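You operate a simulated robot arm through the tools that you are given. There is no shell and no other tool. Be economical: measure what you need, move in short steps, check, and stop when the job is done.

You are at the controls of a simulated robot arm. One attempt, no reset.

JOB
Move the block from the wooden press to the empty rack slot and wash the blue brush in the sink.
Fine: both knobs backed off; tap stays off, brush into the empty dish. What is to be rubbed or washed off counts as gone when no trace of it is left.
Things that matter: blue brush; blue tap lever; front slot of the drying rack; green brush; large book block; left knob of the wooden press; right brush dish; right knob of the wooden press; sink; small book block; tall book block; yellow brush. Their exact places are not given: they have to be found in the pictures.

It is judged by the outcome, as a careful person would: the job done as asked, and still so three seconds after it is handed in. It fails if anything else is knocked over, pushed out of place, dropped, spilled or broken.

ROBOT AND FRAMES
A 6-joint arm with a two-finger parallel gripper on a trunk, on a base that drives. Base frame: it is fixed to the floor where the robot stands at the start and does not move with it; the origin is under the middle of the robot, x ahead of it, y to its left, z up. Lengths are in mm, angles in degrees, forces in N, time in s.
With the tool pointing down near the work surface it reaches from about 220 to 420 mm from the robot's upright axis, wherever it stands. Its first joint turns from -166.0 to 166.0 degrees. Places, roughly: blue tap lever [1500, -500, 1000]; front slot of the drying rack [0, 800, 900]; large book block (4x15x11 cm) [700, -100, 1000]; left knob of the wooden press [600, 100, 1000]; right brush dish [700, 400, 900]; right knob of the wooden press [800, -200, 1000]; sink [1200, -600, 800]; tall book block (4x19x18 cm) [800, 0, 400]. Payload 4.1 kg.
Tool frame: the origin (TCP) lies between the finger pads and is the grasp point; the fingertips stand 23 mm ahead of it; z points along the fingers, y is the line along which they close. The gripper opens to 94 mm. The fingers are 38 mm wide and 10 mm thick; the gripper's body (54 by 96 mm) begins 39 mm behind the TCP.
Orientation is that of the tool frame in the base frame, as [roll, pitch, yaw] about the fixed x, y, z axes, in that order (R = Rz(yaw) Ry(pitch) Rx(roll)). With the fingers straight down and closing along the base's y, the tool's x points along the base's -x, its y along +y and its z along -z.

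CONTROLS
- The arm moves only by the tool servo_tool. Its arguments are lists of equal length, an entry for each row: "slide": the shift along the tool's x, y, z in mm, a list of three; "delta_rot": the turn, a rotation vector about the tool's x, y, z in rad, a list of three. In form: {"slide": [[tx, ty, tz], ...], "delta_rot": [[rx, ry, rz], ...]}. A call has 1 to 20 rows; each row is the pose to reach, as a shift and turn from the pose commanded when the call began, along the tool's axes at that moment. "hand" is the opening in per cent of the stroke, from 0 (shut) to 100 (fully open), set as the call begins (left out, the last holds). Each row takes 0.2 s and may step no farther than 50 mm and 8.6 degrees from the row before; otherwise, or with a gripper value out of range, the whole call is refused. Where a pose cannot be reached the arm comes as near as it can. A force on the tool above 80 N (or 10 N above the force at the start of the call, whichever is more), or a blocked arm, ends the call early, and 0.2 s more pass. The fingers move at their own pace (about 45 mm/s each) and stop on an object; they squeeze with about 27 N. The grip force told is the motor's: it shows also when the fingers shut on nothing. Time passes only in rows, and 0.2 s behind the last, so rows that repeat a pose let the fingers close. It gives the time, the measured TCP pose, the force on the tool (base axes), the opening and the grip force at its end, in the units of the frame above (readings bear some noise), with the torque about the TCP (base axes, N m) and any sound that the robot's microphone picked up, and new pictures: "views" is both (left out), scene, wrist or none.
- Cameras (640 x 400 px; columns grow to the right, rows downward): "scene" is now at [7, 177.7, 1540.1]; the picture's right is [0.18, -0.98, 0.00], its down [-0.85, -0.15, -0.50] and it looks along [0.49, 0.09, -0.87] (base axes); focal length 245 px, centre (320, 200). "wrist" rides on the gripper at [86, 16, -75] in the tool frame; the picture's right is [-0.18, 0.98, 0.00], its down [-0.58, -0.11, -0.81] and it looks along [-0.79, -0.15, 0.59] (tool axes); focal length 243 px, centre (320, 200).
- slide_trunk(by): slides the trunk up (or, below 0, down) by that many mm; the arm and the scene camera ride with it, the base frame stays. It gives what a move gives, with no picture.
- steer(legs): drives the robot by 1 to 6 legs, each [ahead, turn to the left] in mm and degrees, along the robot's own axes; the way and the turn of a leg run together, so that a leg with both is an arc; at most 1500 mm and 180 degrees a leg. The arm and the cameras ride along, it lands a little off, and it stops where it bumps. It gives what a move gives, and a new picture of the scene camera.
- head_to(pan, tilt): turns the head with the scene camera to pan (to the left, within 155 degrees either way) and tilt (down, from -29 to 69), counted from straight ahead of the robot. It gives what a move gives, and a new picture of the scene camera.
- pixel_to_xyz(camera, pixels): for up to 12 pixels [column, row] of the newest picture of that camera ("zoom" is the newest enlarged one), the place [x, y, z] in the base frame of the surface seen there, good to about 3 mm. It takes no simulated time.
- close_up(camera, box): a new picture of the part [left, top, right, bottom] of that camera's present view, enlarged. It takes no simulated time.
- close_job(): hands the job in; it is judged then, once.

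Go step by step. Measure first, check grasps and placings, and put right what went wrong. The budget is 80 turns and 260 pictures, counting those below and the enlarged ones. Unless the task says otherwise, let go and move clear before handing in, and close with one line.

The tools are called as a command line: name --argument value ..., lists and objects as JSON in quotes. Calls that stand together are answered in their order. servo_tool: Moves the arm, as the interface text tells. Its arguments: {"type":"object","properties":{"slide":{"type":"array","items":{"type":"array","items":{"type":"number"}}},"delta_rot":{"type":"array","items":{"type":"array","items":{"type":"number"}}},"hand":{"type":"number"},"views":{"type":"string","enum":["both","scene","wrist","none"]}},"required":["slide","delta_rot"]} The other tools are called the same way: slide_trunk (by) slides the trunk up or down; steer (legs) drives the base; head_to (pan, tilt) turns the head that bears the scene camera; pixel_to_xyz (camera, pixels) gives the place of the surface under pixels of a picture; close_up (camera, box) takes an enlarged picture of a part of a camera's view; close_job () hands the job in.

At the start:

```text
time: 0.0
tool_pos: [405.2, -143.1, 1150.3]
tcp_rot: [180.0, 0.0, -180.0]
wrist_force: [0.5, 0.2, -0.2]
torque: [-0.01, -0.01, 0.0]
finger_gap: 94.0
grip_force: 0.1
trunk travel left (down, up): [-525.0, 65.0]
robot x, y, heading: [1.4, 2.1, -0.0]
head pan, tilt: [10.2, 60.1]
```

scene: 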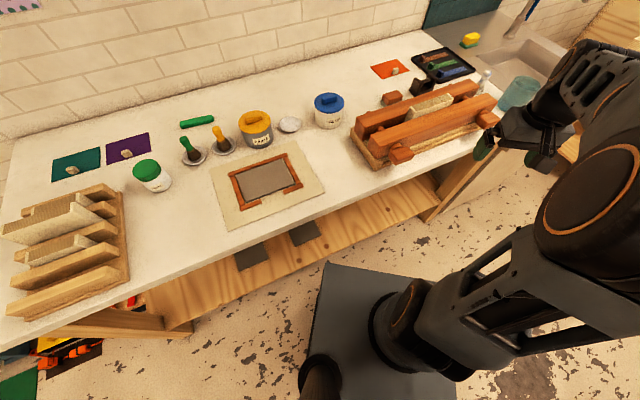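
wrist: 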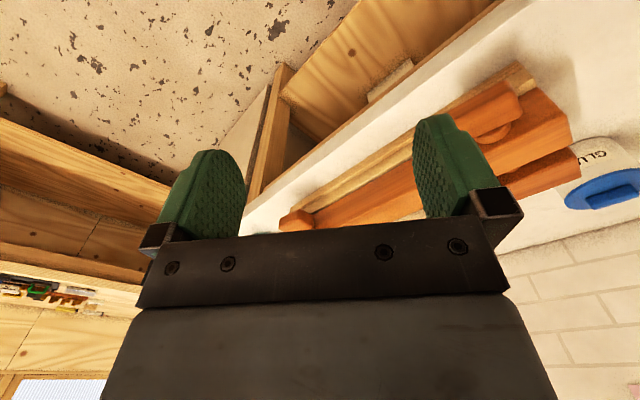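

The scene shows the rack at left (px 70,245), brush dishes with green and yellow brushes (190,155; 222,145), the press at right (425,120), and a tray with brushes near (440,65). I'll enlarge the important regions.

close_up --camera "scene" --box '[330, 20, 560, 170]'

close_up --camera "scene" --box '[0, 90, 340, 330]'

pixel_to_xyz --camera "scene" --pixels '[[432, 104], [400, 153], [487, 118], [391, 97], [421, 84], [190, 150], [222, 145], [288, 124], [440, 65], [60, 210], [70, 250], [80, 290]]'

```text
2.67 times, centred on (445, 95) of scene
```

zoom: 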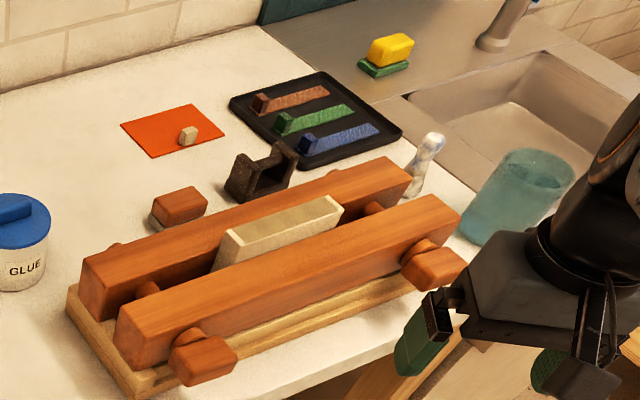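

```text
1.67 times, centred on (170, 210) of scene
```

zoom: 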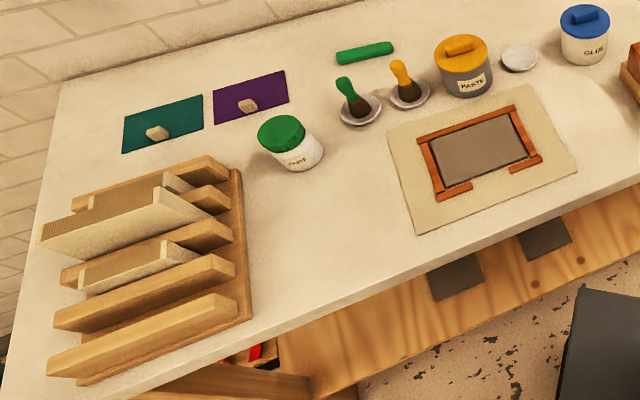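

```text
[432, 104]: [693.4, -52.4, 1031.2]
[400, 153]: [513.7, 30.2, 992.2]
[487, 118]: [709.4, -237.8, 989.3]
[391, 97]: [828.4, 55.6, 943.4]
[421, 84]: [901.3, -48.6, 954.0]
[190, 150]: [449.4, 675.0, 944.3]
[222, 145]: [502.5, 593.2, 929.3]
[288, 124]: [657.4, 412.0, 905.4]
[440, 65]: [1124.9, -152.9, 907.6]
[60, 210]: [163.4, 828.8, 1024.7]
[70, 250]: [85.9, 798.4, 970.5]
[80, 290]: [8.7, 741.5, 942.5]
```

Blue brush isn't visible yet: only green and yellow ones in dishes, the third dish (657,412) is empty. I'll look to the right with the head.

head_to --pan -30 --tilt 40

head_to --pan 10 --tilt 25

head_to --pan -90 --tilt 35

head_to --pan 90 --tilt 40

```text
time: 1.1
tool_pos: [404.6, -145.0, 1150.0]
tcp_rot: [180.0, 0.0, -179.9]
wrist_force: [-0.1, -0.5, 0.7]
torque: [-0.02, -0.04, -0.01]
finger_gap: 94.0
grip_force: 0.1
trunk travel left (down, up): [-525.0, 65.0]
robot x, y, heading: [-3.1, -1.4, 0.0]
head pan, tilt: [-30.0, 40.0]
```

scene: 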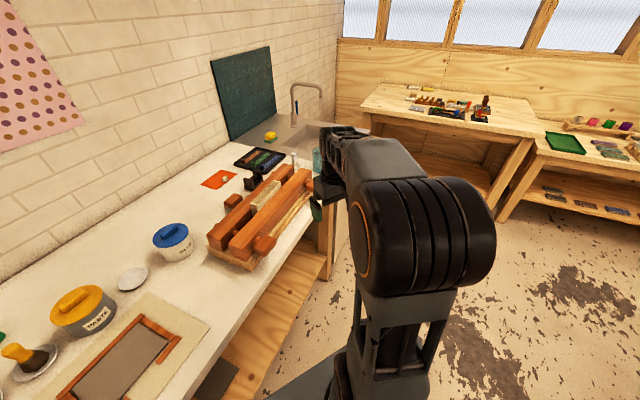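

```text
time: 2.1
tool_pos: [404.9, -145.7, 1148.6]
tcp_rot: [-180.0, 0.0, 180.0]
wrist_force: [0.7, 0.8, 0.2]
torque: [0.0, 0.02, 0.02]
finger_gap: 94.1
grip_force: 0.1
trunk travel left (down, up): [-525.0, 65.0]
robot x, y, heading: [0.8, -3.3, 0.1]
head pan, tilt: [10.0, 25.0]
```

scene: 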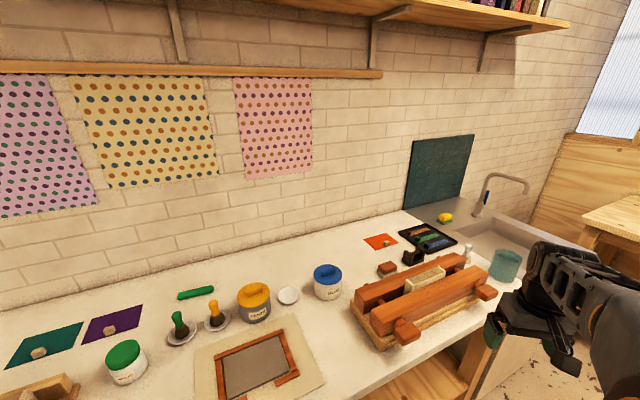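

```text
time: 3.9
tool_pos: [404.6, -143.9, 1149.8]
tcp_rot: [-180.0, -0.1, -179.9]
wrist_force: [-0.2, 0.2, 0.3]
torque: [0.01, -0.02, 0.01]
finger_gap: 93.7
grip_force: 0.1
trunk travel left (down, up): [-525.0, 65.0]
robot x, y, heading: [0.9, 1.5, -0.1]
head pan, tilt: [-90.0, 35.0]
```

scene: 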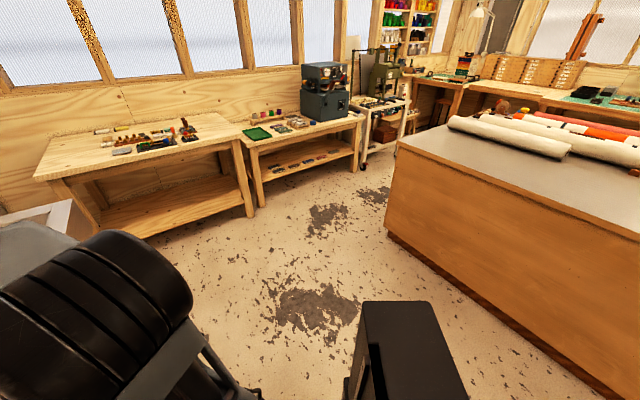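

```text
time: 6.6
tool_pos: [405.3, -144.1, 1149.9]
tcp_rot: [180.0, 0.0, 180.0]
wrist_force: [0.1, 0.1, 0.1]
torque: [0.01, -0.03, -0.04]
finger_gap: 94.0
grip_force: 0.0
trunk travel left (down, up): [-525.0, 65.0]
robot x, y, heading: [2.9, 1.2, 0.1]
head pan, tilt: [90.0, 40.0]
```

scene: 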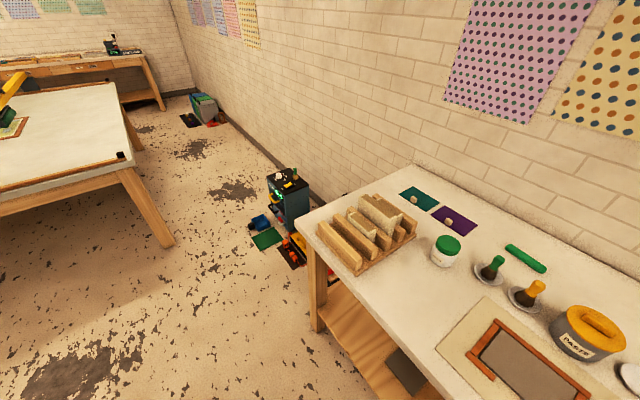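

Blue brush not visible from here; it may be in the sink behind the arm. I'll turn parallel to the bench (about -54°) and drive toward the sink to look.

pixel_to_xyz --camera "scene" --pixels '[[301, 216], [440, 348], [380, 255], [310, 245], [345, 262], [382, 215], [390, 212]]'

steer --legs '[[0, -54], [500, 0]]'

head_to --pan 50 --tilt 45

```text
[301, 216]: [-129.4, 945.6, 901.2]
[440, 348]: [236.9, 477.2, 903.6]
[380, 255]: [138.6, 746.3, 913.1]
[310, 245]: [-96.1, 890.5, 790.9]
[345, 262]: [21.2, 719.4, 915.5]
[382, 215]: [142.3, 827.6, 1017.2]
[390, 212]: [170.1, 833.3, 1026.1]
```

```text
time: 12.0
tool_pos: [391.0, -825.5, 1148.7]
tcp_rot: [-180.0, 0.1, 124.3]
wrist_force: [-0.2, -0.1, 0.8]
torque: [-0.01, -0.01, -0.03]
finger_gap: 94.1
grip_force: 0.1
trunk travel left (down, up): [-525.0, 65.0]
robot x, y, heading: [283.0, -410.4, -55.6]
head pan, tilt: [90.0, 40.0]
```

scene: 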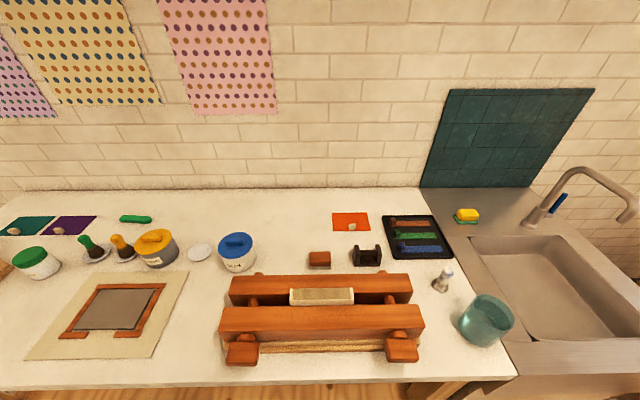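

```text
time: 13.1
tool_pos: [390.2, -824.7, 1149.2]
tcp_rot: [-179.9, 0.0, 124.4]
wrist_force: [0.1, -0.6, 0.0]
torque: [-0.02, -0.04, 0.03]
finger_gap: 94.0
grip_force: 0.0
trunk travel left (down, up): [-525.0, 65.0]
robot x, y, heading: [282.7, -408.1, -55.7]
head pan, tilt: [50.0, 45.0]
```

scene: 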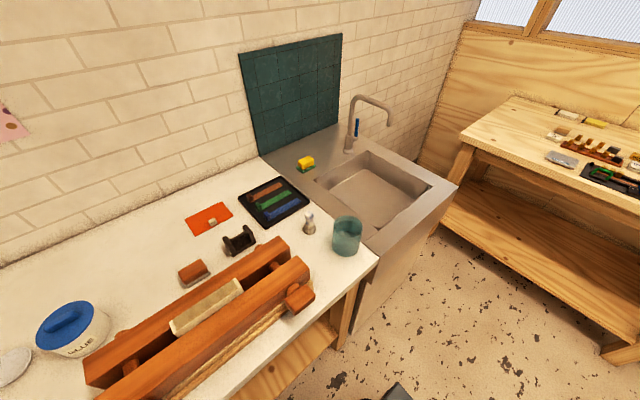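

From here the sink appears empty and the teal cup stands at (347,235). I'll enlarge the sink and cup areas.

close_up --camera "scene" --box '[220, 130, 460, 280]'

close_up --camera "scene" --box '[320, 200, 370, 260]'

pixel_to_xyz --camera "scene" --pixels '[[370, 190], [347, 225], [395, 215], [357, 128], [346, 252], [376, 260], [427, 180], [350, 160], [380, 235], [310, 225]]'

```text
2.67 times, centred on (340, 205) of scene
```

zoom: 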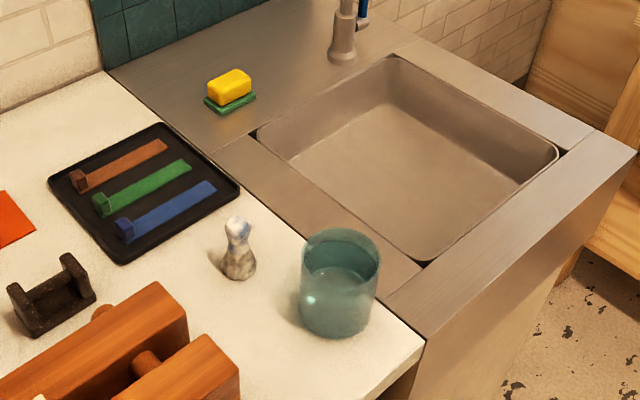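

```text
6.67 times, centred on (345, 230) of scene
```

zoom: 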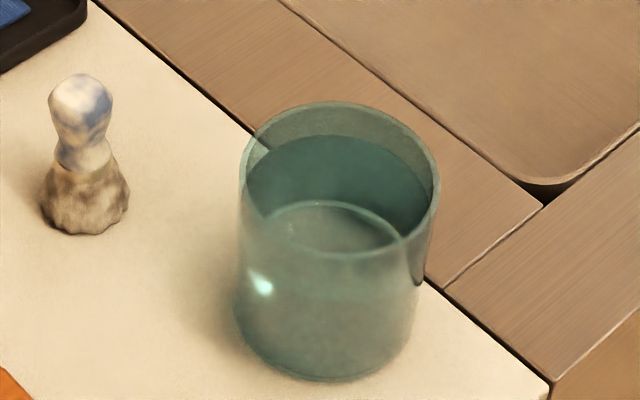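

```text
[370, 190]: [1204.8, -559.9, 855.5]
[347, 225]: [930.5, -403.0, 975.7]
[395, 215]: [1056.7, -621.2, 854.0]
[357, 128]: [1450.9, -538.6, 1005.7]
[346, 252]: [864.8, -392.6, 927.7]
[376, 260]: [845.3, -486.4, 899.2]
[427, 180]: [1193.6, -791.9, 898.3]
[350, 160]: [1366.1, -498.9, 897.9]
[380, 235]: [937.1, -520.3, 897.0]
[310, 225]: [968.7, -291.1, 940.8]
```

The object at (310,225) appears to be the blue brush standing bristles-down, caked in white paste; the sink floor at z≈855 may be a water surface. I'll check how large my base is and how near the bench I can get.

head_to --pan 30 --tilt 69

head_to --pan 110 --tilt 65

```text
time: 13.9
tool_pos: [391.5, -825.5, 1148.8]
tcp_rot: [-180.0, 0.0, 124.4]
wrist_force: [0.1, -0.9, 0.0]
torque: [-0.02, -0.02, 0.0]
finger_gap: 94.2
grip_force: 0.0
trunk travel left (down, up): [-525.0, 65.0]
robot x, y, heading: [281.9, -410.2, -55.2]
head pan, tilt: [30.0, 68.8]
```

scene: 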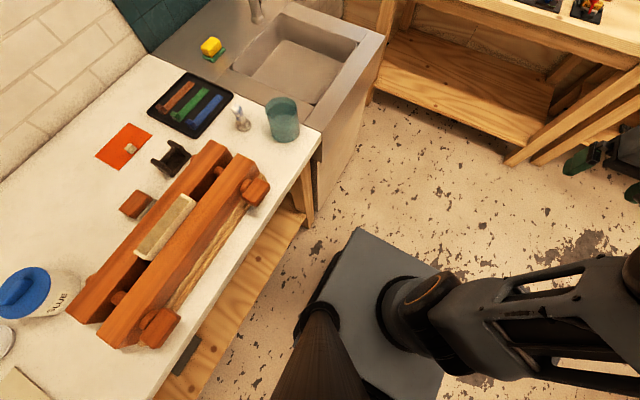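

```text
time: 15.5
tool_pos: [389.5, -824.6, 1149.0]
tcp_rot: [-180.0, 0.0, 124.4]
wrist_force: [-0.7, -0.6, -0.2]
torque: [-0.02, 0.0, -0.03]
finger_gap: 94.1
grip_force: 0.0
trunk travel left (down, up): [-525.0, 65.0]
robot x, y, heading: [279.6, -410.7, -55.7]
head pan, tilt: [110.0, 65.0]
```

scene: 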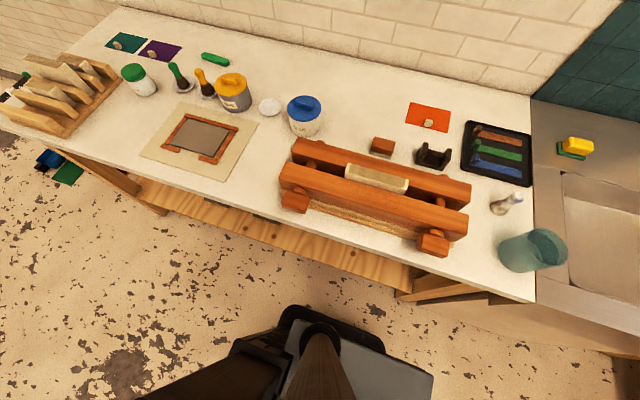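

I'll measure the base's corners and the bench front and shelf edge.

pixel_to_xyz --camera "scene" --pixels '[[285, 312], [340, 320], [430, 372], [420, 400], [385, 350], [200, 215], [270, 240], [340, 265], [420, 282], [440, 300], [170, 165], [530, 300]]'

head_to --pan 30 --tilt 69

pixel_to_xyz --camera "scene" --pixels '[[300, 310], [360, 230], [440, 275], [440, 380], [300, 205], [250, 290], [240, 250], [325, 180], [240, 118], [283, 130], [390, 310]]'

```text
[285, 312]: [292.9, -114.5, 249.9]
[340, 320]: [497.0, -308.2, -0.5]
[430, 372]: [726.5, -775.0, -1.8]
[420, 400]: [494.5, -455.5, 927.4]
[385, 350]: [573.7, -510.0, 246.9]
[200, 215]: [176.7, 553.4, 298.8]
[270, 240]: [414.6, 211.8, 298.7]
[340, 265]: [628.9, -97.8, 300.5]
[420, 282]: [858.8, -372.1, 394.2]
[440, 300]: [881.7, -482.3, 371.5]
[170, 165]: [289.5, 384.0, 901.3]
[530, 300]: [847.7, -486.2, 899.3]
```

```text
time: 17.0
tool_pos: [391.1, -825.0, 1148.8]
tcp_rot: [179.9, 0.0, 124.4]
wrist_force: [1.4, -0.3, 0.0]
torque: [-0.02, 0.01, 0.0]
finger_gap: 93.9
grip_force: 0.2
trunk travel left (down, up): [-525.0, 65.0]
robot x, y, heading: [279.8, -409.8, -55.6]
head pan, tilt: [30.0, 68.8]
```

scene: 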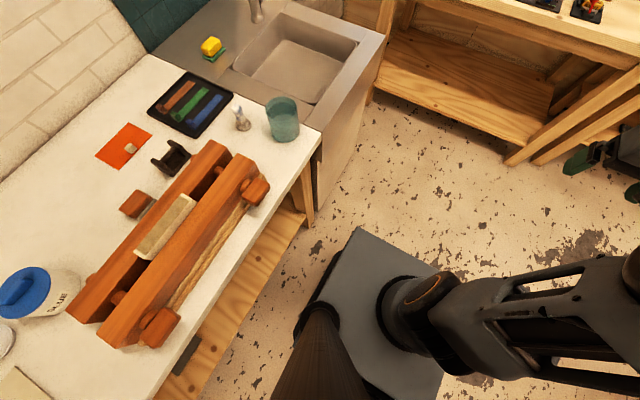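

```text
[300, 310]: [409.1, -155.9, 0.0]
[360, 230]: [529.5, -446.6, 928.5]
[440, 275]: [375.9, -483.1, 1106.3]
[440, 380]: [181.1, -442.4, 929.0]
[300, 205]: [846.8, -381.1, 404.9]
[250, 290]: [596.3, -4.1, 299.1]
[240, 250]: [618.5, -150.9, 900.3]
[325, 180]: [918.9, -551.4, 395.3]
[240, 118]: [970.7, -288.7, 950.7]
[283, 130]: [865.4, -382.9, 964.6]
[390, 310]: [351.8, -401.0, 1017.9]
```

The base is about ±245 × ±180 mm, the bench front is 425 mm from the robot's axis. Knobs need a horizontal tool from about this distance, so I'll centre on the press and face the bench.

steer --legs '[[-66, 0], [0, 90]]'

head_to --pan 0 --tilt 50

close_up --camera "scene" --box '[160, 50, 560, 300]'

```text
time: 21.8
tool_pos: [661.3, -256.4, 1149.1]
tcp_rot: [180.0, 0.1, -147.1]
wrist_force: [0.7, 0.1, -0.1]
torque: [0.01, 0.01, 0.03]
finger_gap: 94.1
grip_force: 0.1
trunk travel left (down, up): [-525.0, 65.0]
robot x, y, heading: [242.9, -354.5, 32.9]
head pan, tilt: [30.0, 68.8]
```

scene: 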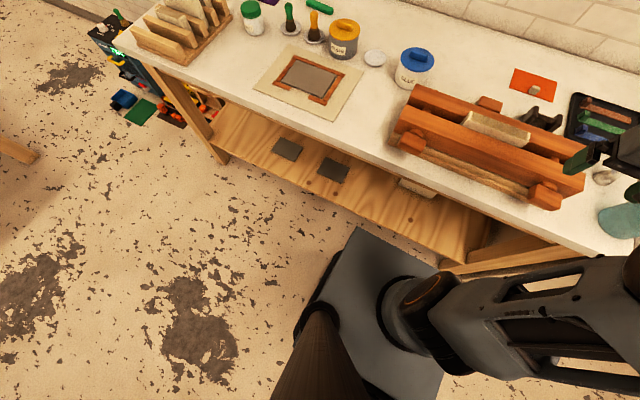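

```text
time: 22.7
tool_pos: [661.9, -257.6, 1149.6]
tcp_rot: [-180.0, 0.0, -147.2]
wrist_force: [0.0, 0.1, -0.2]
torque: [0.01, -0.01, 0.02]
finger_gap: 94.0
grip_force: 0.0
trunk travel left (down, up): [-525.0, 65.0]
robot x, y, heading: [243.6, -357.1, 32.9]
head pan, tilt: [0.0, 50.0]
```

scene: 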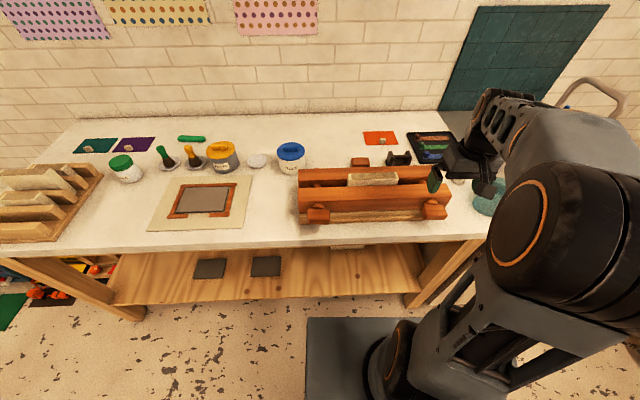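

```text
1.60 times, centred on (360, 175) of scene
```

zoom: 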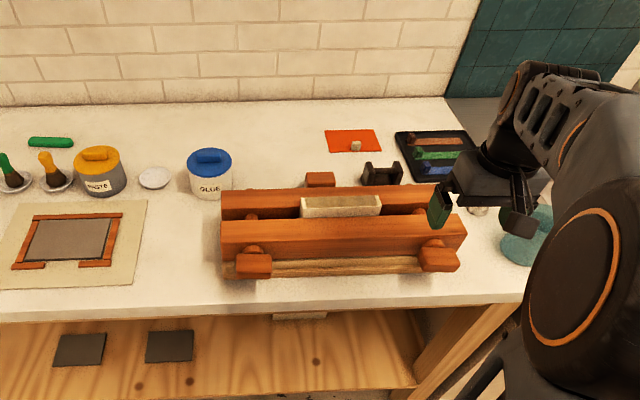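

Robot is now centred in front of the press. I'll enlarge each knob and measure.

close_up --camera "scene" --box '[290, 160, 460, 240]'

pixel_to_xyz --camera "zoom" --pixels '[[80, 188], [104, 205], [160, 200], [130, 165], [540, 180], [510, 185], [580, 180], [545, 150], [50, 120], [640, 120], [210, 75], [400, 68]]'

```text
3.76 times, centred on (375, 200) of scene
```

zoom: 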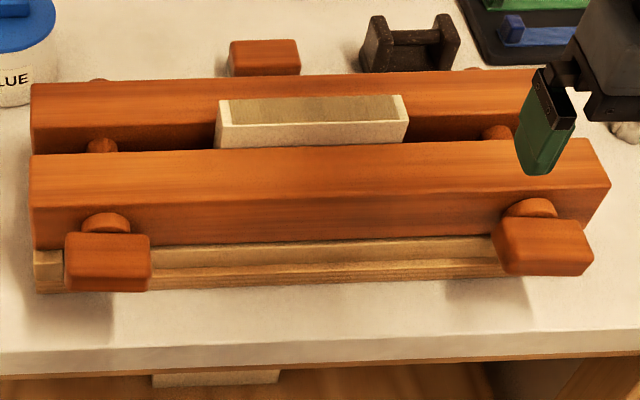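

```text
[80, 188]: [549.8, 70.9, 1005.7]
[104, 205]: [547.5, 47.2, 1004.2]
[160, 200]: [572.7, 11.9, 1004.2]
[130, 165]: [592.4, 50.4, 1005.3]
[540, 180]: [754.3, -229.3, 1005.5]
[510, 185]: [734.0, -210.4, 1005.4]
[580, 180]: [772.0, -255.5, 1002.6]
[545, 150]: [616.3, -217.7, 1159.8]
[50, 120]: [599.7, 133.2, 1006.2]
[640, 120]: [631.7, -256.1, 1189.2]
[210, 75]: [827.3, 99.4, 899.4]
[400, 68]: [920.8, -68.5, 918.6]
```

Knobs in the zoom lie at (107,262) and (545,247); I'll measure their faces and tops, and the beams.

pixel_to_xyz --camera "zoom" --pixels '[[75, 242], [145, 242], [110, 240], [75, 275], [145, 272], [108, 265], [508, 228], [580, 232], [545, 228], [545, 260], [515, 255], [582, 262]]'

pixel_to_xyz --camera "zoom" --pixels '[[60, 235], [300, 160], [300, 230], [300, 250], [235, 110], [390, 100], [310, 110], [310, 135], [310, 85], [107, 222], [225, 135], [402, 130]]'

```text
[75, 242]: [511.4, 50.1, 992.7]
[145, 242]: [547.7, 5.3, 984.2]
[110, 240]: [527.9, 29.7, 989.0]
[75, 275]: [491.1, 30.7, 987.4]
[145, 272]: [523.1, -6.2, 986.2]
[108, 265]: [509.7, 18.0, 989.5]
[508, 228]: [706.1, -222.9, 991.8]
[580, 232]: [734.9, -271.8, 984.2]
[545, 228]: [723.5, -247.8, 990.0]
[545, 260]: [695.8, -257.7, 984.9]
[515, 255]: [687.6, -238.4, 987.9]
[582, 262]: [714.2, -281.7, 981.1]
```

```text
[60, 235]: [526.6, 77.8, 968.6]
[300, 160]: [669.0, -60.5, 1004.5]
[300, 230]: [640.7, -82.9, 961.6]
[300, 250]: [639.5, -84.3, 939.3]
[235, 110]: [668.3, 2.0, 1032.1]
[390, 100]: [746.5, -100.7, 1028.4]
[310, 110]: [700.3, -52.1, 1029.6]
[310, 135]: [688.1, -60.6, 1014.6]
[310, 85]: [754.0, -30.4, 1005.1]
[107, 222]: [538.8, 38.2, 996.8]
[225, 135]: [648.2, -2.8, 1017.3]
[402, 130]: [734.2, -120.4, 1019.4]
```

Both knobs are ~62×35×30 mm boards centred near (518,20,970) and (711,-254,968), tilted ~8° clockwise, with their axis along ~35°. I'll pull back and swing the tool to horizontal, pointing at the press.

servo_tool --slide '[[7, 0, 8], [14, 0, 16], [21, 0, 24], [28, 0, 32], [35, 0, 40], [42, 0, 48], [49, 0, 56], [56, 0, 64], [63, 0, 72], [70, 0, 80], [77, 0, 88]]' --delta_rot '[[0, -0.1428, 0], [0, -0.2856, 0], [0, -0.4284, 0], [0, -0.5712, 0], [0, -0.714, 0], [0, -0.8568, 0], [0, -0.9996, 0], [0, -1.1424, 0], [0, -1.2852, 0], [0, -1.428, 0], [0, -1.5708, 0]]'

```text
time: 25.1
tool_pos: [667.9, -337.2, 1036.8]
tcp_rot: [-17.8, 89.9, 15.0]
wrist_force: [-0.9, 0.4, 0.3]
torque: [-0.02, 0.01, -0.02]
finger_gap: 93.8
grip_force: 0.0
out of reach, approached as far as the arm can: row 7, 8, 9, 10, 11
trunk travel left (down, up): [-525.0, 65.0]
robot x, y, heading: [241.4, -357.2, 32.9]
head pan, tilt: [0.0, 50.0]
```

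scene: 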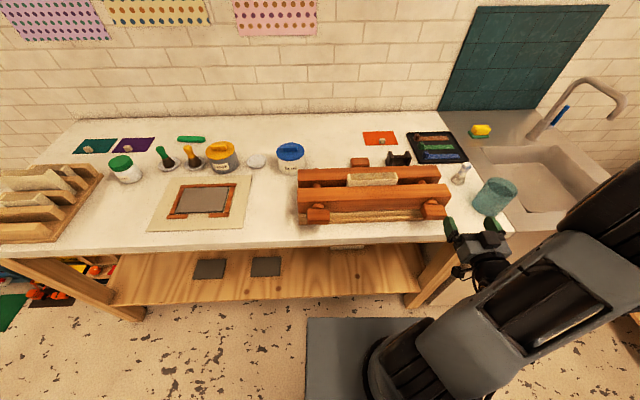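
wrist: 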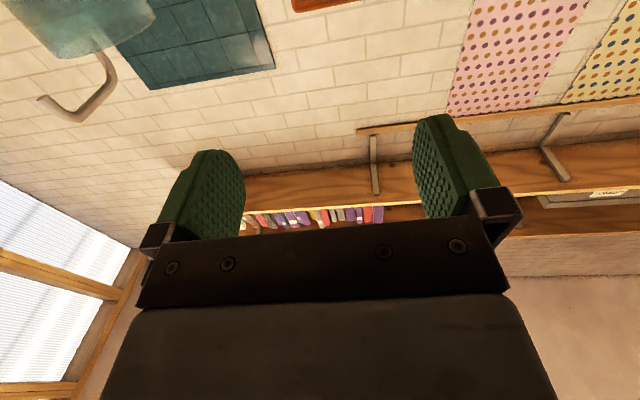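

The tool reached horizontal, but at minimum reach (~427 mm). I'll back up 60 mm for room, then roll the fingers so they close vertically on the knob's flats.

steer --legs '[[-60, 0]]'

servo_tool --slide '[[0, 4, 5], [0, 8, 10], [0, 12, 15], [0, 16, 20], [0, 20, 25], [0, 24, 30], [0, 28, 35], [0, 32, 40], [0, 36, 45], [0, 40, 50], [0, 45, 55], [0, 45, 60]]' --delta_rot '[[0, 0, 0.1425], [0, 0, 0.285], [0, 0, 0.4275], [0, 0, 0.57], [0, 0, 0.7125], [0, 0, 0.855], [0, 0, 0.9975], [0, 0, 1.14], [0, 0, 1.2825], [0, 0, 1.425], [0, 0, 1.5675], [0, 0, 1.71]]'

```text
time: 26.1
tool_pos: [613.4, -370.0, 1036.4]
tcp_rot: [-9.0, 89.9, 23.9]
wrist_force: [-0.3, 0.0, 0.5]
torque: [0.02, -0.01, -0.01]
finger_gap: 93.9
grip_force: 0.1
trunk travel left (down, up): [-525.0, 65.0]
robot x, y, heading: [189.6, -386.4, 32.8]
head pan, tilt: [0.0, 50.0]
```

scene: 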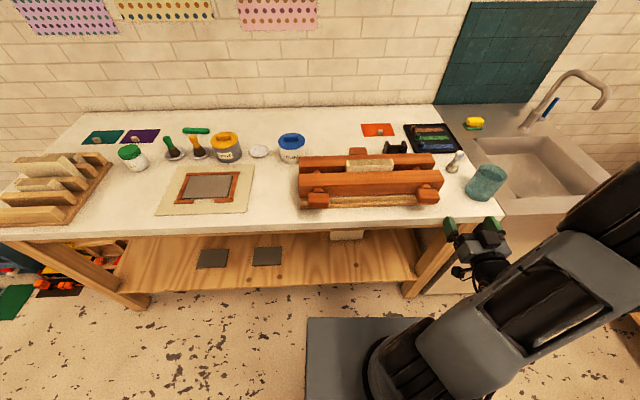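

```text
time: 28.7
tool_pos: [642.8, -300.7, 1036.4]
tcp_rot: [90.0, -8.2, 123.0]
wrist_force: [0.4, 0.5, -1.3]
torque: [0.03, 0.05, -0.01]
finger_gap: 94.2
grip_force: 0.1
trunk travel left (down, up): [-525.0, 65.0]
robot x, y, heading: [188.7, -390.1, 32.7]
head pan, tilt: [0.0, 50.0]
```

scene: 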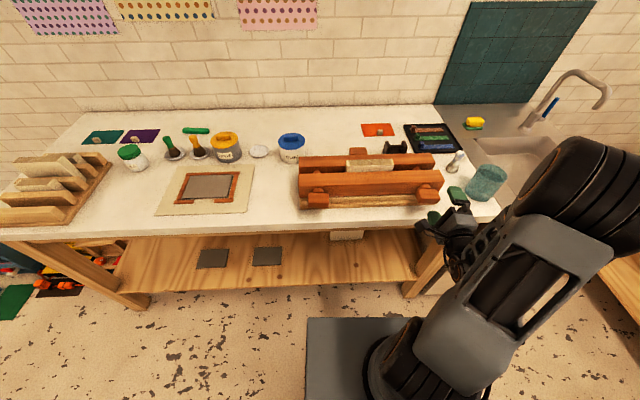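
wrist: 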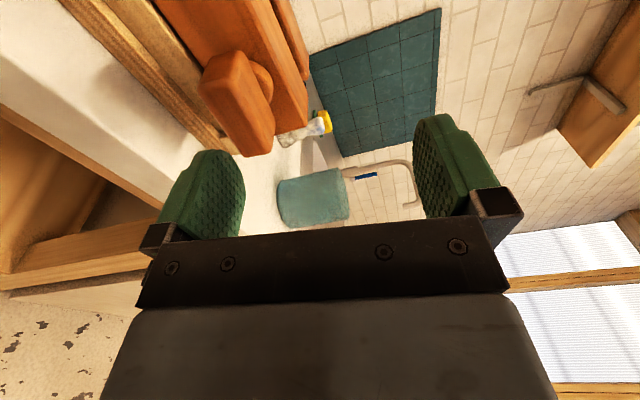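

The wrist camera sees the right knob at (235,105). I'll measure its faces with it.

close_up --camera "wrist" --box '[160, 20, 320, 160]'

pixel_to_xyz --camera "wrist" --pixels '[[208, 85], [222, 115], [240, 145], [216, 62], [238, 60], [255, 100], [266, 130], [240, 100], [225, 90], [260, 70]]'

```text
2.86 times, centred on (240, 90) of wrist
```

zoom: 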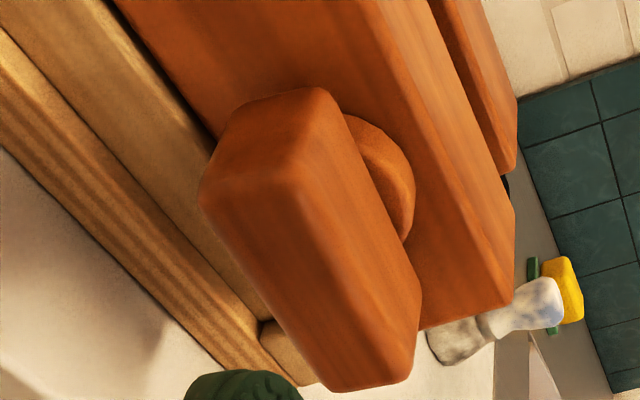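

```text
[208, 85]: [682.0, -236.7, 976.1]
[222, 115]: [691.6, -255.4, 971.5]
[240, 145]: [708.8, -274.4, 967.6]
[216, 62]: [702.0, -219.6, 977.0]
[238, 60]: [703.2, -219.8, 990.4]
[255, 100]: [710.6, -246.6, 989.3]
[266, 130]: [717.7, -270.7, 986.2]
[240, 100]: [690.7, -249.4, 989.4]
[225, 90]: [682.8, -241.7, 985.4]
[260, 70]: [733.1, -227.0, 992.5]
```

I'll measure more points on the knob's lower edge and the round neck.

pixel_to_xyz --camera "zoom" --pixels '[[204, 200], [212, 210], [225, 240], [260, 300], [310, 370], [300, 190], [345, 260], [395, 350], [225, 150], [390, 190], [405, 180], [250, 250]]'

```text
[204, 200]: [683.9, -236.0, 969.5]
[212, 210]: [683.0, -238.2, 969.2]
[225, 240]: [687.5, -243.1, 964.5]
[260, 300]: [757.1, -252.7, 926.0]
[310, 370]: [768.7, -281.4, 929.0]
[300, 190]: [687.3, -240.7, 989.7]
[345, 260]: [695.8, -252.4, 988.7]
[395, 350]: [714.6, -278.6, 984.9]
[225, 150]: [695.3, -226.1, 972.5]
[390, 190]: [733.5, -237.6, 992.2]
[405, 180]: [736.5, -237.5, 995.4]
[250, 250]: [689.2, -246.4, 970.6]
```

The knob is ~25 mm thick, centre ≈ (708,-253,975). I'll lower 61 mm, correct the yaw, and slide the open fingers over it.

servo_tool --slide '[[-2, -31, 0], [-4.5, -61.4, 0], [-4.5, -61.4, 26], [-4.5, -61.4, 52], [-4.5, -61.4, 77.6], [-4.5, -61.4, 77.6]]' --delta_rot '[[0.003, 0.019, 0], [0.0055, 0.038, 0], [0.0055, 0.038, 0], [0.0055, 0.038, 0], [0.0055, 0.038, 0], [0.0055, 0.038, 0]]'

close_up --camera "scene" --box '[380, 140, 500, 240]'

```text
time: 30.1
tool_pos: [704.9, -250.3, 976.4]
tcp_rot: [90.0, -7.9, 125.1]
wrist_force: [0.1, 0.4, 0.6]
torque: [0.01, -0.01, 0.02]
finger_gap: 93.8
grip_force: 0.0
trunk travel left (down, up): [-525.0, 65.0]
robot x, y, heading: [192.2, -391.6, 32.9]
head pan, tilt: [0.0, 50.0]
```

scene: 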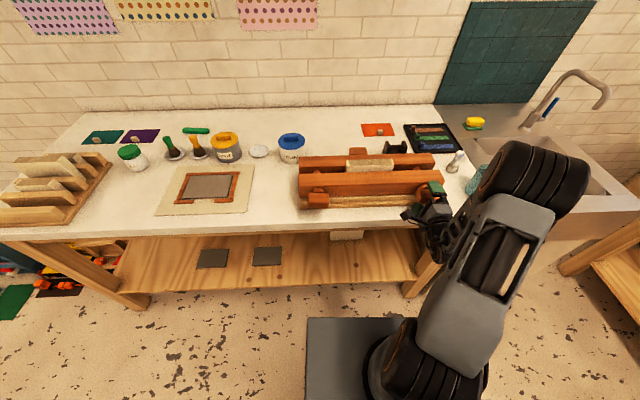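
wrist: 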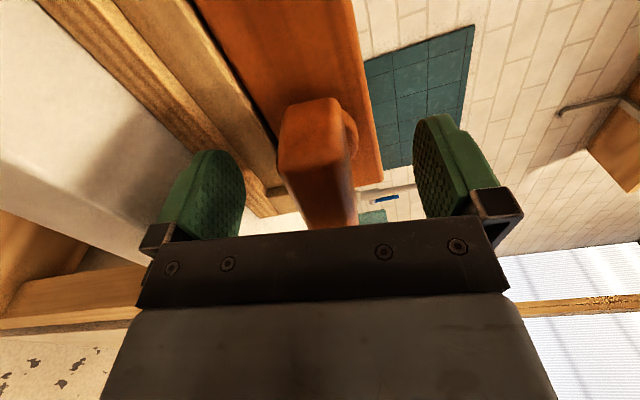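

```text
4.00 times, centred on (440, 190) of scene
```

zoom: 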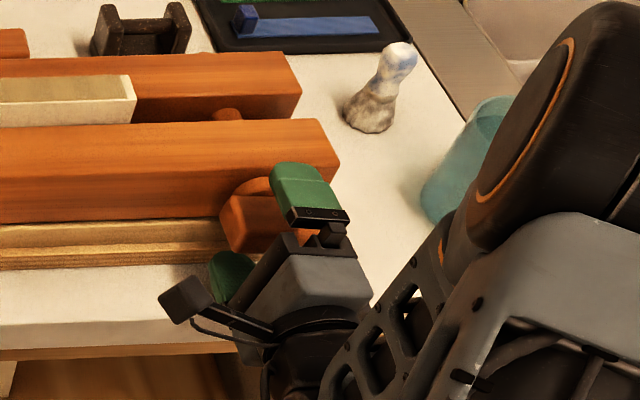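

The knob sits between the fingers (wrist px 315,150). I'll close and check the grip.

servo_tool --slide '[[0, 0, 0], [0, 0, 0], [0, 0, 0], [0, 0, 0], [0, 0, 0], [0, 0, 0]]' --delta_rot '[[0, 0, 0], [0, 0, 0], [0, 0, 0], [0, 0, 0], [0, 0, 0], [0, 0, 0]]' --hand 0 --views "wrist"

```text
time: 31.5
tool_pos: [704.7, -251.6, 976.8]
tcp_rot: [89.9, -7.9, 125.1]
wrist_force: [4.1, -0.6, 12.7]
torque: [-0.8, 0.98, -0.01]
finger_gap: 27.8
grip_force: 44.6
trunk travel left (down, up): [-525.0, 65.0]
robot x, y, heading: [193.1, -385.1, 33.1]
head pan, tilt: [0.0, 50.0]
```

wrist: 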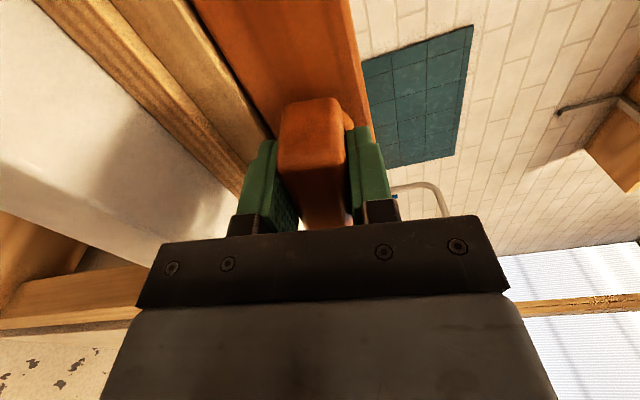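

Gripped at 27.8 mm. I'll turn it counter-clockwise (negative about tool z) a little and watch force and torque.

servo_tool --slide '[[0, 1, 0], [0, 1, 0], [0, 1, 0], [0, 1, 0]]' --delta_rot '[[0, 0, -0.1], [0, 0, -0.2], [0, 0, -0.3], [0, 0, -0.4]]' --views "wrist"

```text
time: 32.5
tool_pos: [704.3, -251.7, 974.4]
tcp_rot: [90.4, 14.9, 125.2]
wrist_force: [7.7, 9.0, -17.3]
torque: [1.19, -1.46, -0.75]
finger_gap: 28.1
grip_force: 44.5
trunk travel left (down, up): [-525.0, 65.0]
robot x, y, heading: [193.5, -387.3, 33.0]
head pan, tilt: [0.0, 50.0]
```

wrist: 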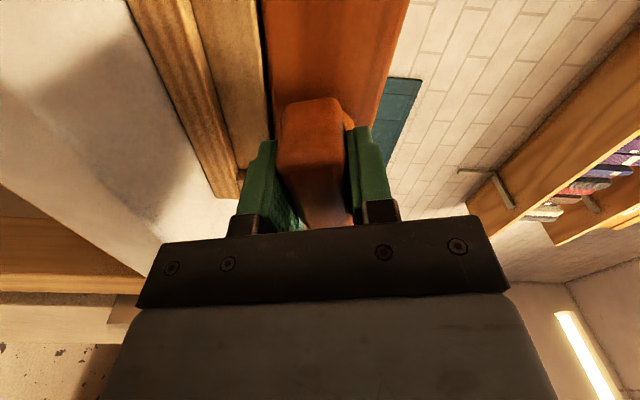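

The knob turns with the tool; the downward force suggests the rod axis is ~7 mm to the right of the TCP. I'll continue turning on an arc about that axis.

servo_tool --slide '[[0, -3, 0], [0, -4, 0], [-0.6, -5, 0], [-1, -5.8, 0], [-1.6, -6.5, 0], [-2.3, -7.2, 0], [-3.1, -7.8, 0], [-4, -8.3, 0]]' --delta_rot '[[0, 0, -0.14], [0, 0, -0.28], [0, 0, -0.42], [0, 0, -0.56], [0, 0, -0.7], [0, 0, -0.84], [0, 0, -0.98], [0, 0, -1.12]]'

```text
time: 34.3
tool_pos: [704.4, -256.0, 969.7]
tcp_rot: [90.3, 79.5, 125.5]
wrist_force: [-15.3, 14.7, -1.3]
torque: [-0.36, 0.41, -1.29]
finger_gap: 28.4
grip_force: 44.9
trunk travel left (down, up): [-525.0, 65.0]
robot x, y, heading: [193.3, -388.3, 32.7]
head pan, tilt: [0.0, 50.0]
```

scene: 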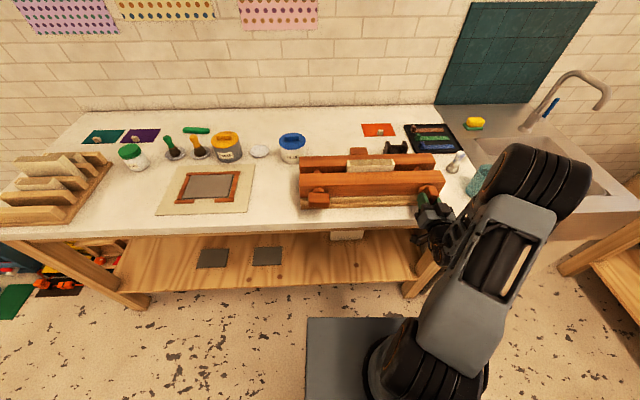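
wrist: 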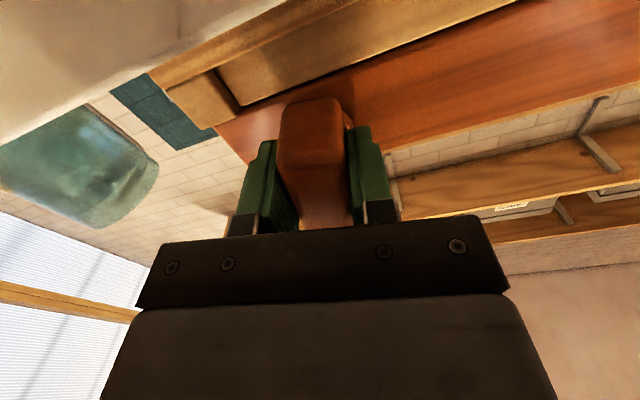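

Turned ~87° so far. I'll centre a bit to the left and keep turning.

servo_tool --slide '[[0, 2, 0], [0, 1.5, 0], [-0.3, 1, 0], [-0.7, 0.4, 0], [-1.2, -0.2, 0], [-1.7, -0.7, 0], [-2.2, -1.1, 0], [-2.8, -1.5, 0], [-3.5, -1.8, 0], [-4.2, -2, 0]]' --delta_rot '[[0, 0, -0.14], [0, 0, -0.28], [0, 0, -0.42], [0, 0, -0.56], [0, 0, -0.7], [0, 0, -0.84], [0, 0, -0.98], [0, 0, -1.12], [0, 0, -1.26], [0, 0, -1.4]]'

close_up --camera "scene" --box '[280, 130, 480, 230]'

```text
time: 34.8
tool_pos: [709.4, -256.1, 974.5]
tcp_rot: [148.0, 87.6, -175.0]
wrist_force: [-17.4, 8.5, 3.5]
torque: [0.54, -0.69, -1.11]
finger_gap: 28.8
grip_force: 45.2
out of reach, approached as far as the arm can: row 2
trunk travel left (down, up): [-525.0, 65.0]
robot x, y, heading: [189.3, -389.2, 32.9]
head pan, tilt: [0.0, 50.0]
stopped in row 2: the force on the tool passed its limit at 104 N (the readings are from after the stop); the commanded pose is now the measured one
```

scene: 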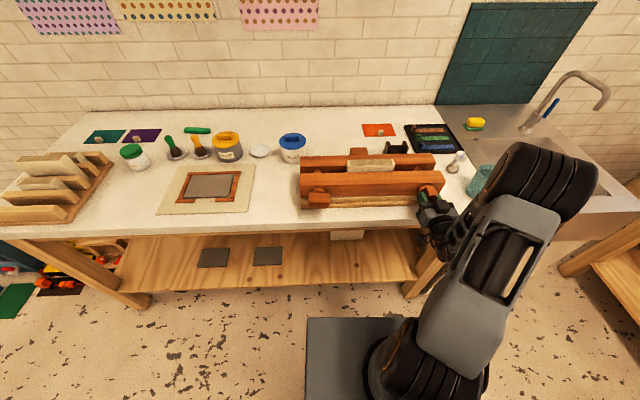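
wrist: 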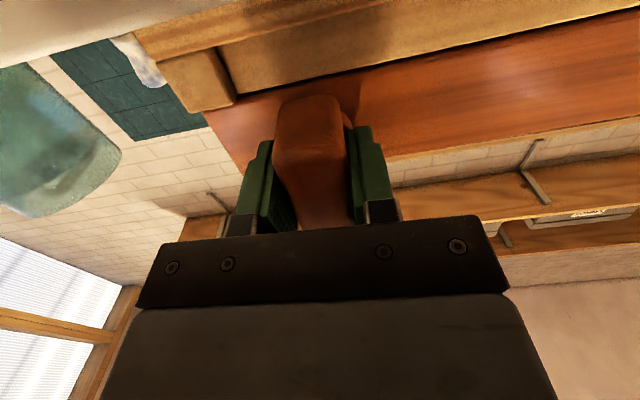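

```text
3.20 times, centred on (380, 180) of scene
```

zoom: 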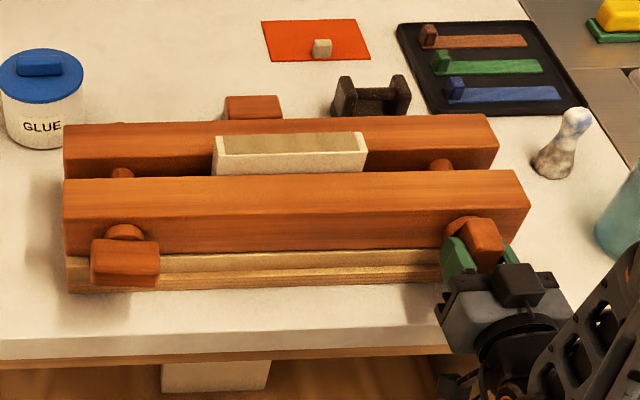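

The turn stopped at ~93° (arm limit or the knob's own stop). I'll release, retreat and look at the knob.

servo_tool --slide '[[0, 0, 0], [0, 0, 0], [0, 0, 0], [0, 0, 0], [0, 0, -25], [0, 0, -55]]' --delta_rot '[[0, 0, 0], [0, 0, 0], [0, 0, 0], [0, 0, 0], [0, 0, 0], [0, 0, 0]]' --hand 100

close_up --camera "scene" --box '[280, 130, 480, 230]'

close_up --camera "wrist" --box '[180, 60, 460, 240]'

```text
time: 36.2
tool_pos: [682.1, -293.8, 985.6]
tcp_rot: [144.5, 87.2, -179.0]
wrist_force: [0.5, -0.1, -0.3]
torque: [0.01, -0.04, 0.01]
finger_gap: 94.3
grip_force: 0.0
out of reach, approached as far as the arm can: row 5, 6
trunk travel left (down, up): [-525.0, 65.0]
robot x, y, heading: [191.8, -389.2, 33.0]
head pan, tilt: [0.0, 50.0]
```

scene: 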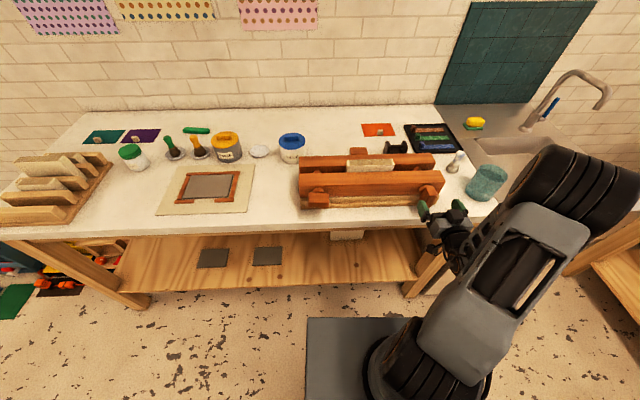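
wrist: 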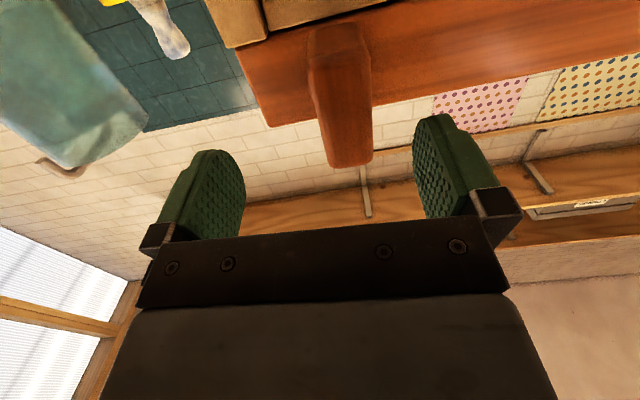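

```text
3.20 times, centred on (380, 180) of scene
```

zoom: 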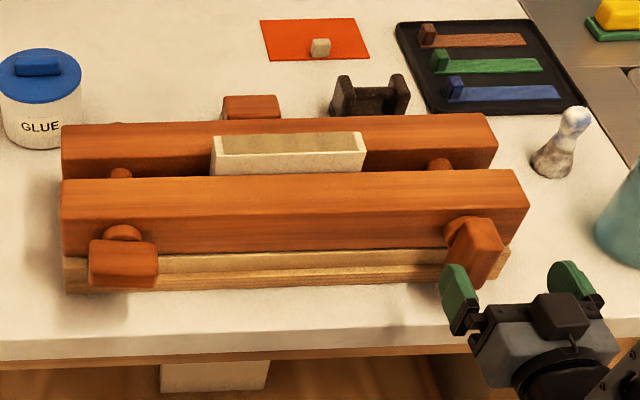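

```text
2.22 times, centred on (320, 150) of wrist
```

zoom: 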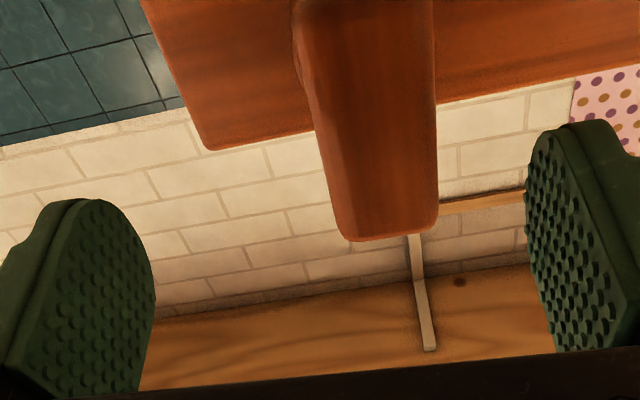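

The knob is now vertical. I'll measure its front face to see whether it backed out.

pixel_to_xyz --camera "wrist" --pixels '[[340, 70], [345, 110], [350, 145], [370, 150], [318, 60], [275, 100], [370, 100]]'

close_up --camera "scene" --box '[300, 150, 460, 230]'

pixel_to_xyz --camera "zoom" --pixels '[[300, 165], [540, 165], [80, 170], [300, 100], [540, 180], [555, 230], [555, 195], [520, 200]]'

```text
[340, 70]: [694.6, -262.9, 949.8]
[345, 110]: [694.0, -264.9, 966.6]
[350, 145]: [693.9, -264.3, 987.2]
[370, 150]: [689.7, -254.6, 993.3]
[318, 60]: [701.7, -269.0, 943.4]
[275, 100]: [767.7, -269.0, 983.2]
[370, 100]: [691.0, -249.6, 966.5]
```

```text
4.00 times, centred on (380, 190) of scene
```

zoom: 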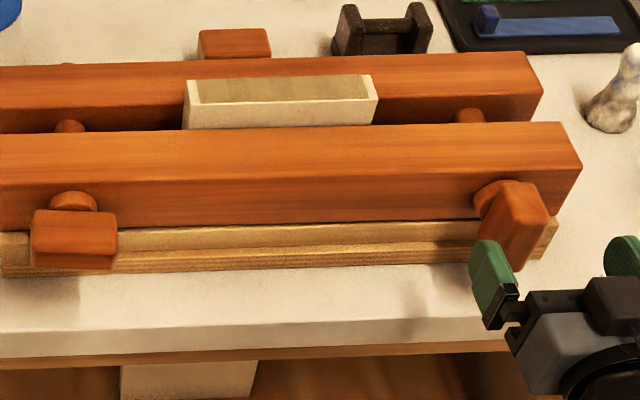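

```text
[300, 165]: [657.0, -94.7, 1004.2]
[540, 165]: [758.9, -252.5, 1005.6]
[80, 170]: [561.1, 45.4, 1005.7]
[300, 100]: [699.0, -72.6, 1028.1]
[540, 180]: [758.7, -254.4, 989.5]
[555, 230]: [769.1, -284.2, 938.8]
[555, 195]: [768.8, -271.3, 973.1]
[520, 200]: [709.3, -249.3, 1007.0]
```

The knob's face moved out ~3 mm (n 418→415), so it screws out as I turn. I'll rotate the hand back +90° to regrip it by its ends for another quarter turn.

servo_tool --slide '[[2, 3, 0], [4, 6, 0], [6, 9, 0], [8, 12, 0], [10, 15, 0], [10, 17, 0], [10, 17, -3], [10, 17, -6], [10, 17, -10], [10, 17, -15], [10, 17, -20], [10, 17, -20]]' --delta_rot '[[0, 0, 0.1428], [0, 0, 0.2856], [0, 0, 0.4284], [0, 0, 0.5712], [0, 0, 0.714], [0, 0, 0.8568], [0, 0, 0.9996], [0, 0, 1.1424], [0, 0, 1.2852], [0, 0, 1.428], [0, 0, 1.5708], [0, 0, 1.5708]]'

close_up --camera "wrist" --box '[180, 60, 460, 240]'

```text
time: 38.8
tool_pos: [653.7, -292.8, 980.0]
tcp_rot: [92.2, -1.4, 126.5]
wrist_force: [-0.1, -0.2, 0.1]
torque: [-0.04, -0.03, 0.0]
finger_gap: 93.9
grip_force: 0.1
trunk travel left (down, up): [-525.0, 65.0]
robot x, y, heading: [189.8, -387.8, 33.1]
head pan, tilt: [0.0, 50.0]
```

scene: 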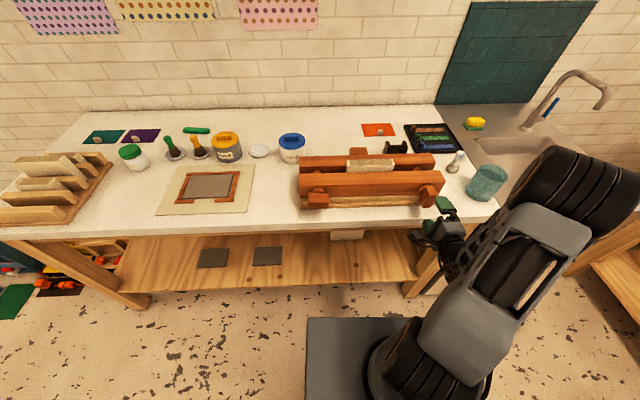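
wrist: 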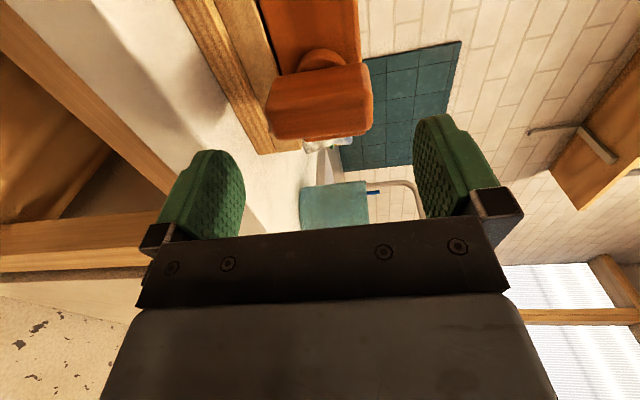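

```text
2.22 times, centred on (320, 150) of wrist
```

zoom: 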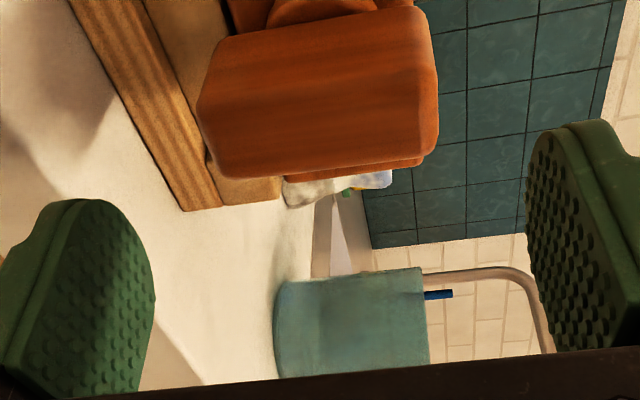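

I'll measure the knob's ends in this view before gripping.

pixel_to_xyz --camera "zoom" --pixels '[[215, 80], [225, 150], [425, 60], [425, 130], [320, 100], [400, 45], [230, 50], [320, 150], [320, 45]]'

```text
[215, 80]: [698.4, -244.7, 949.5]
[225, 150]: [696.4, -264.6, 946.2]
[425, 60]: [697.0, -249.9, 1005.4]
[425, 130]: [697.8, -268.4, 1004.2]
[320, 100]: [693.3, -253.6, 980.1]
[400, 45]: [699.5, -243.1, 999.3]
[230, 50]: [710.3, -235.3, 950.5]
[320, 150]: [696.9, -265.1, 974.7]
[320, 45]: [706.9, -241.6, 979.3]
```

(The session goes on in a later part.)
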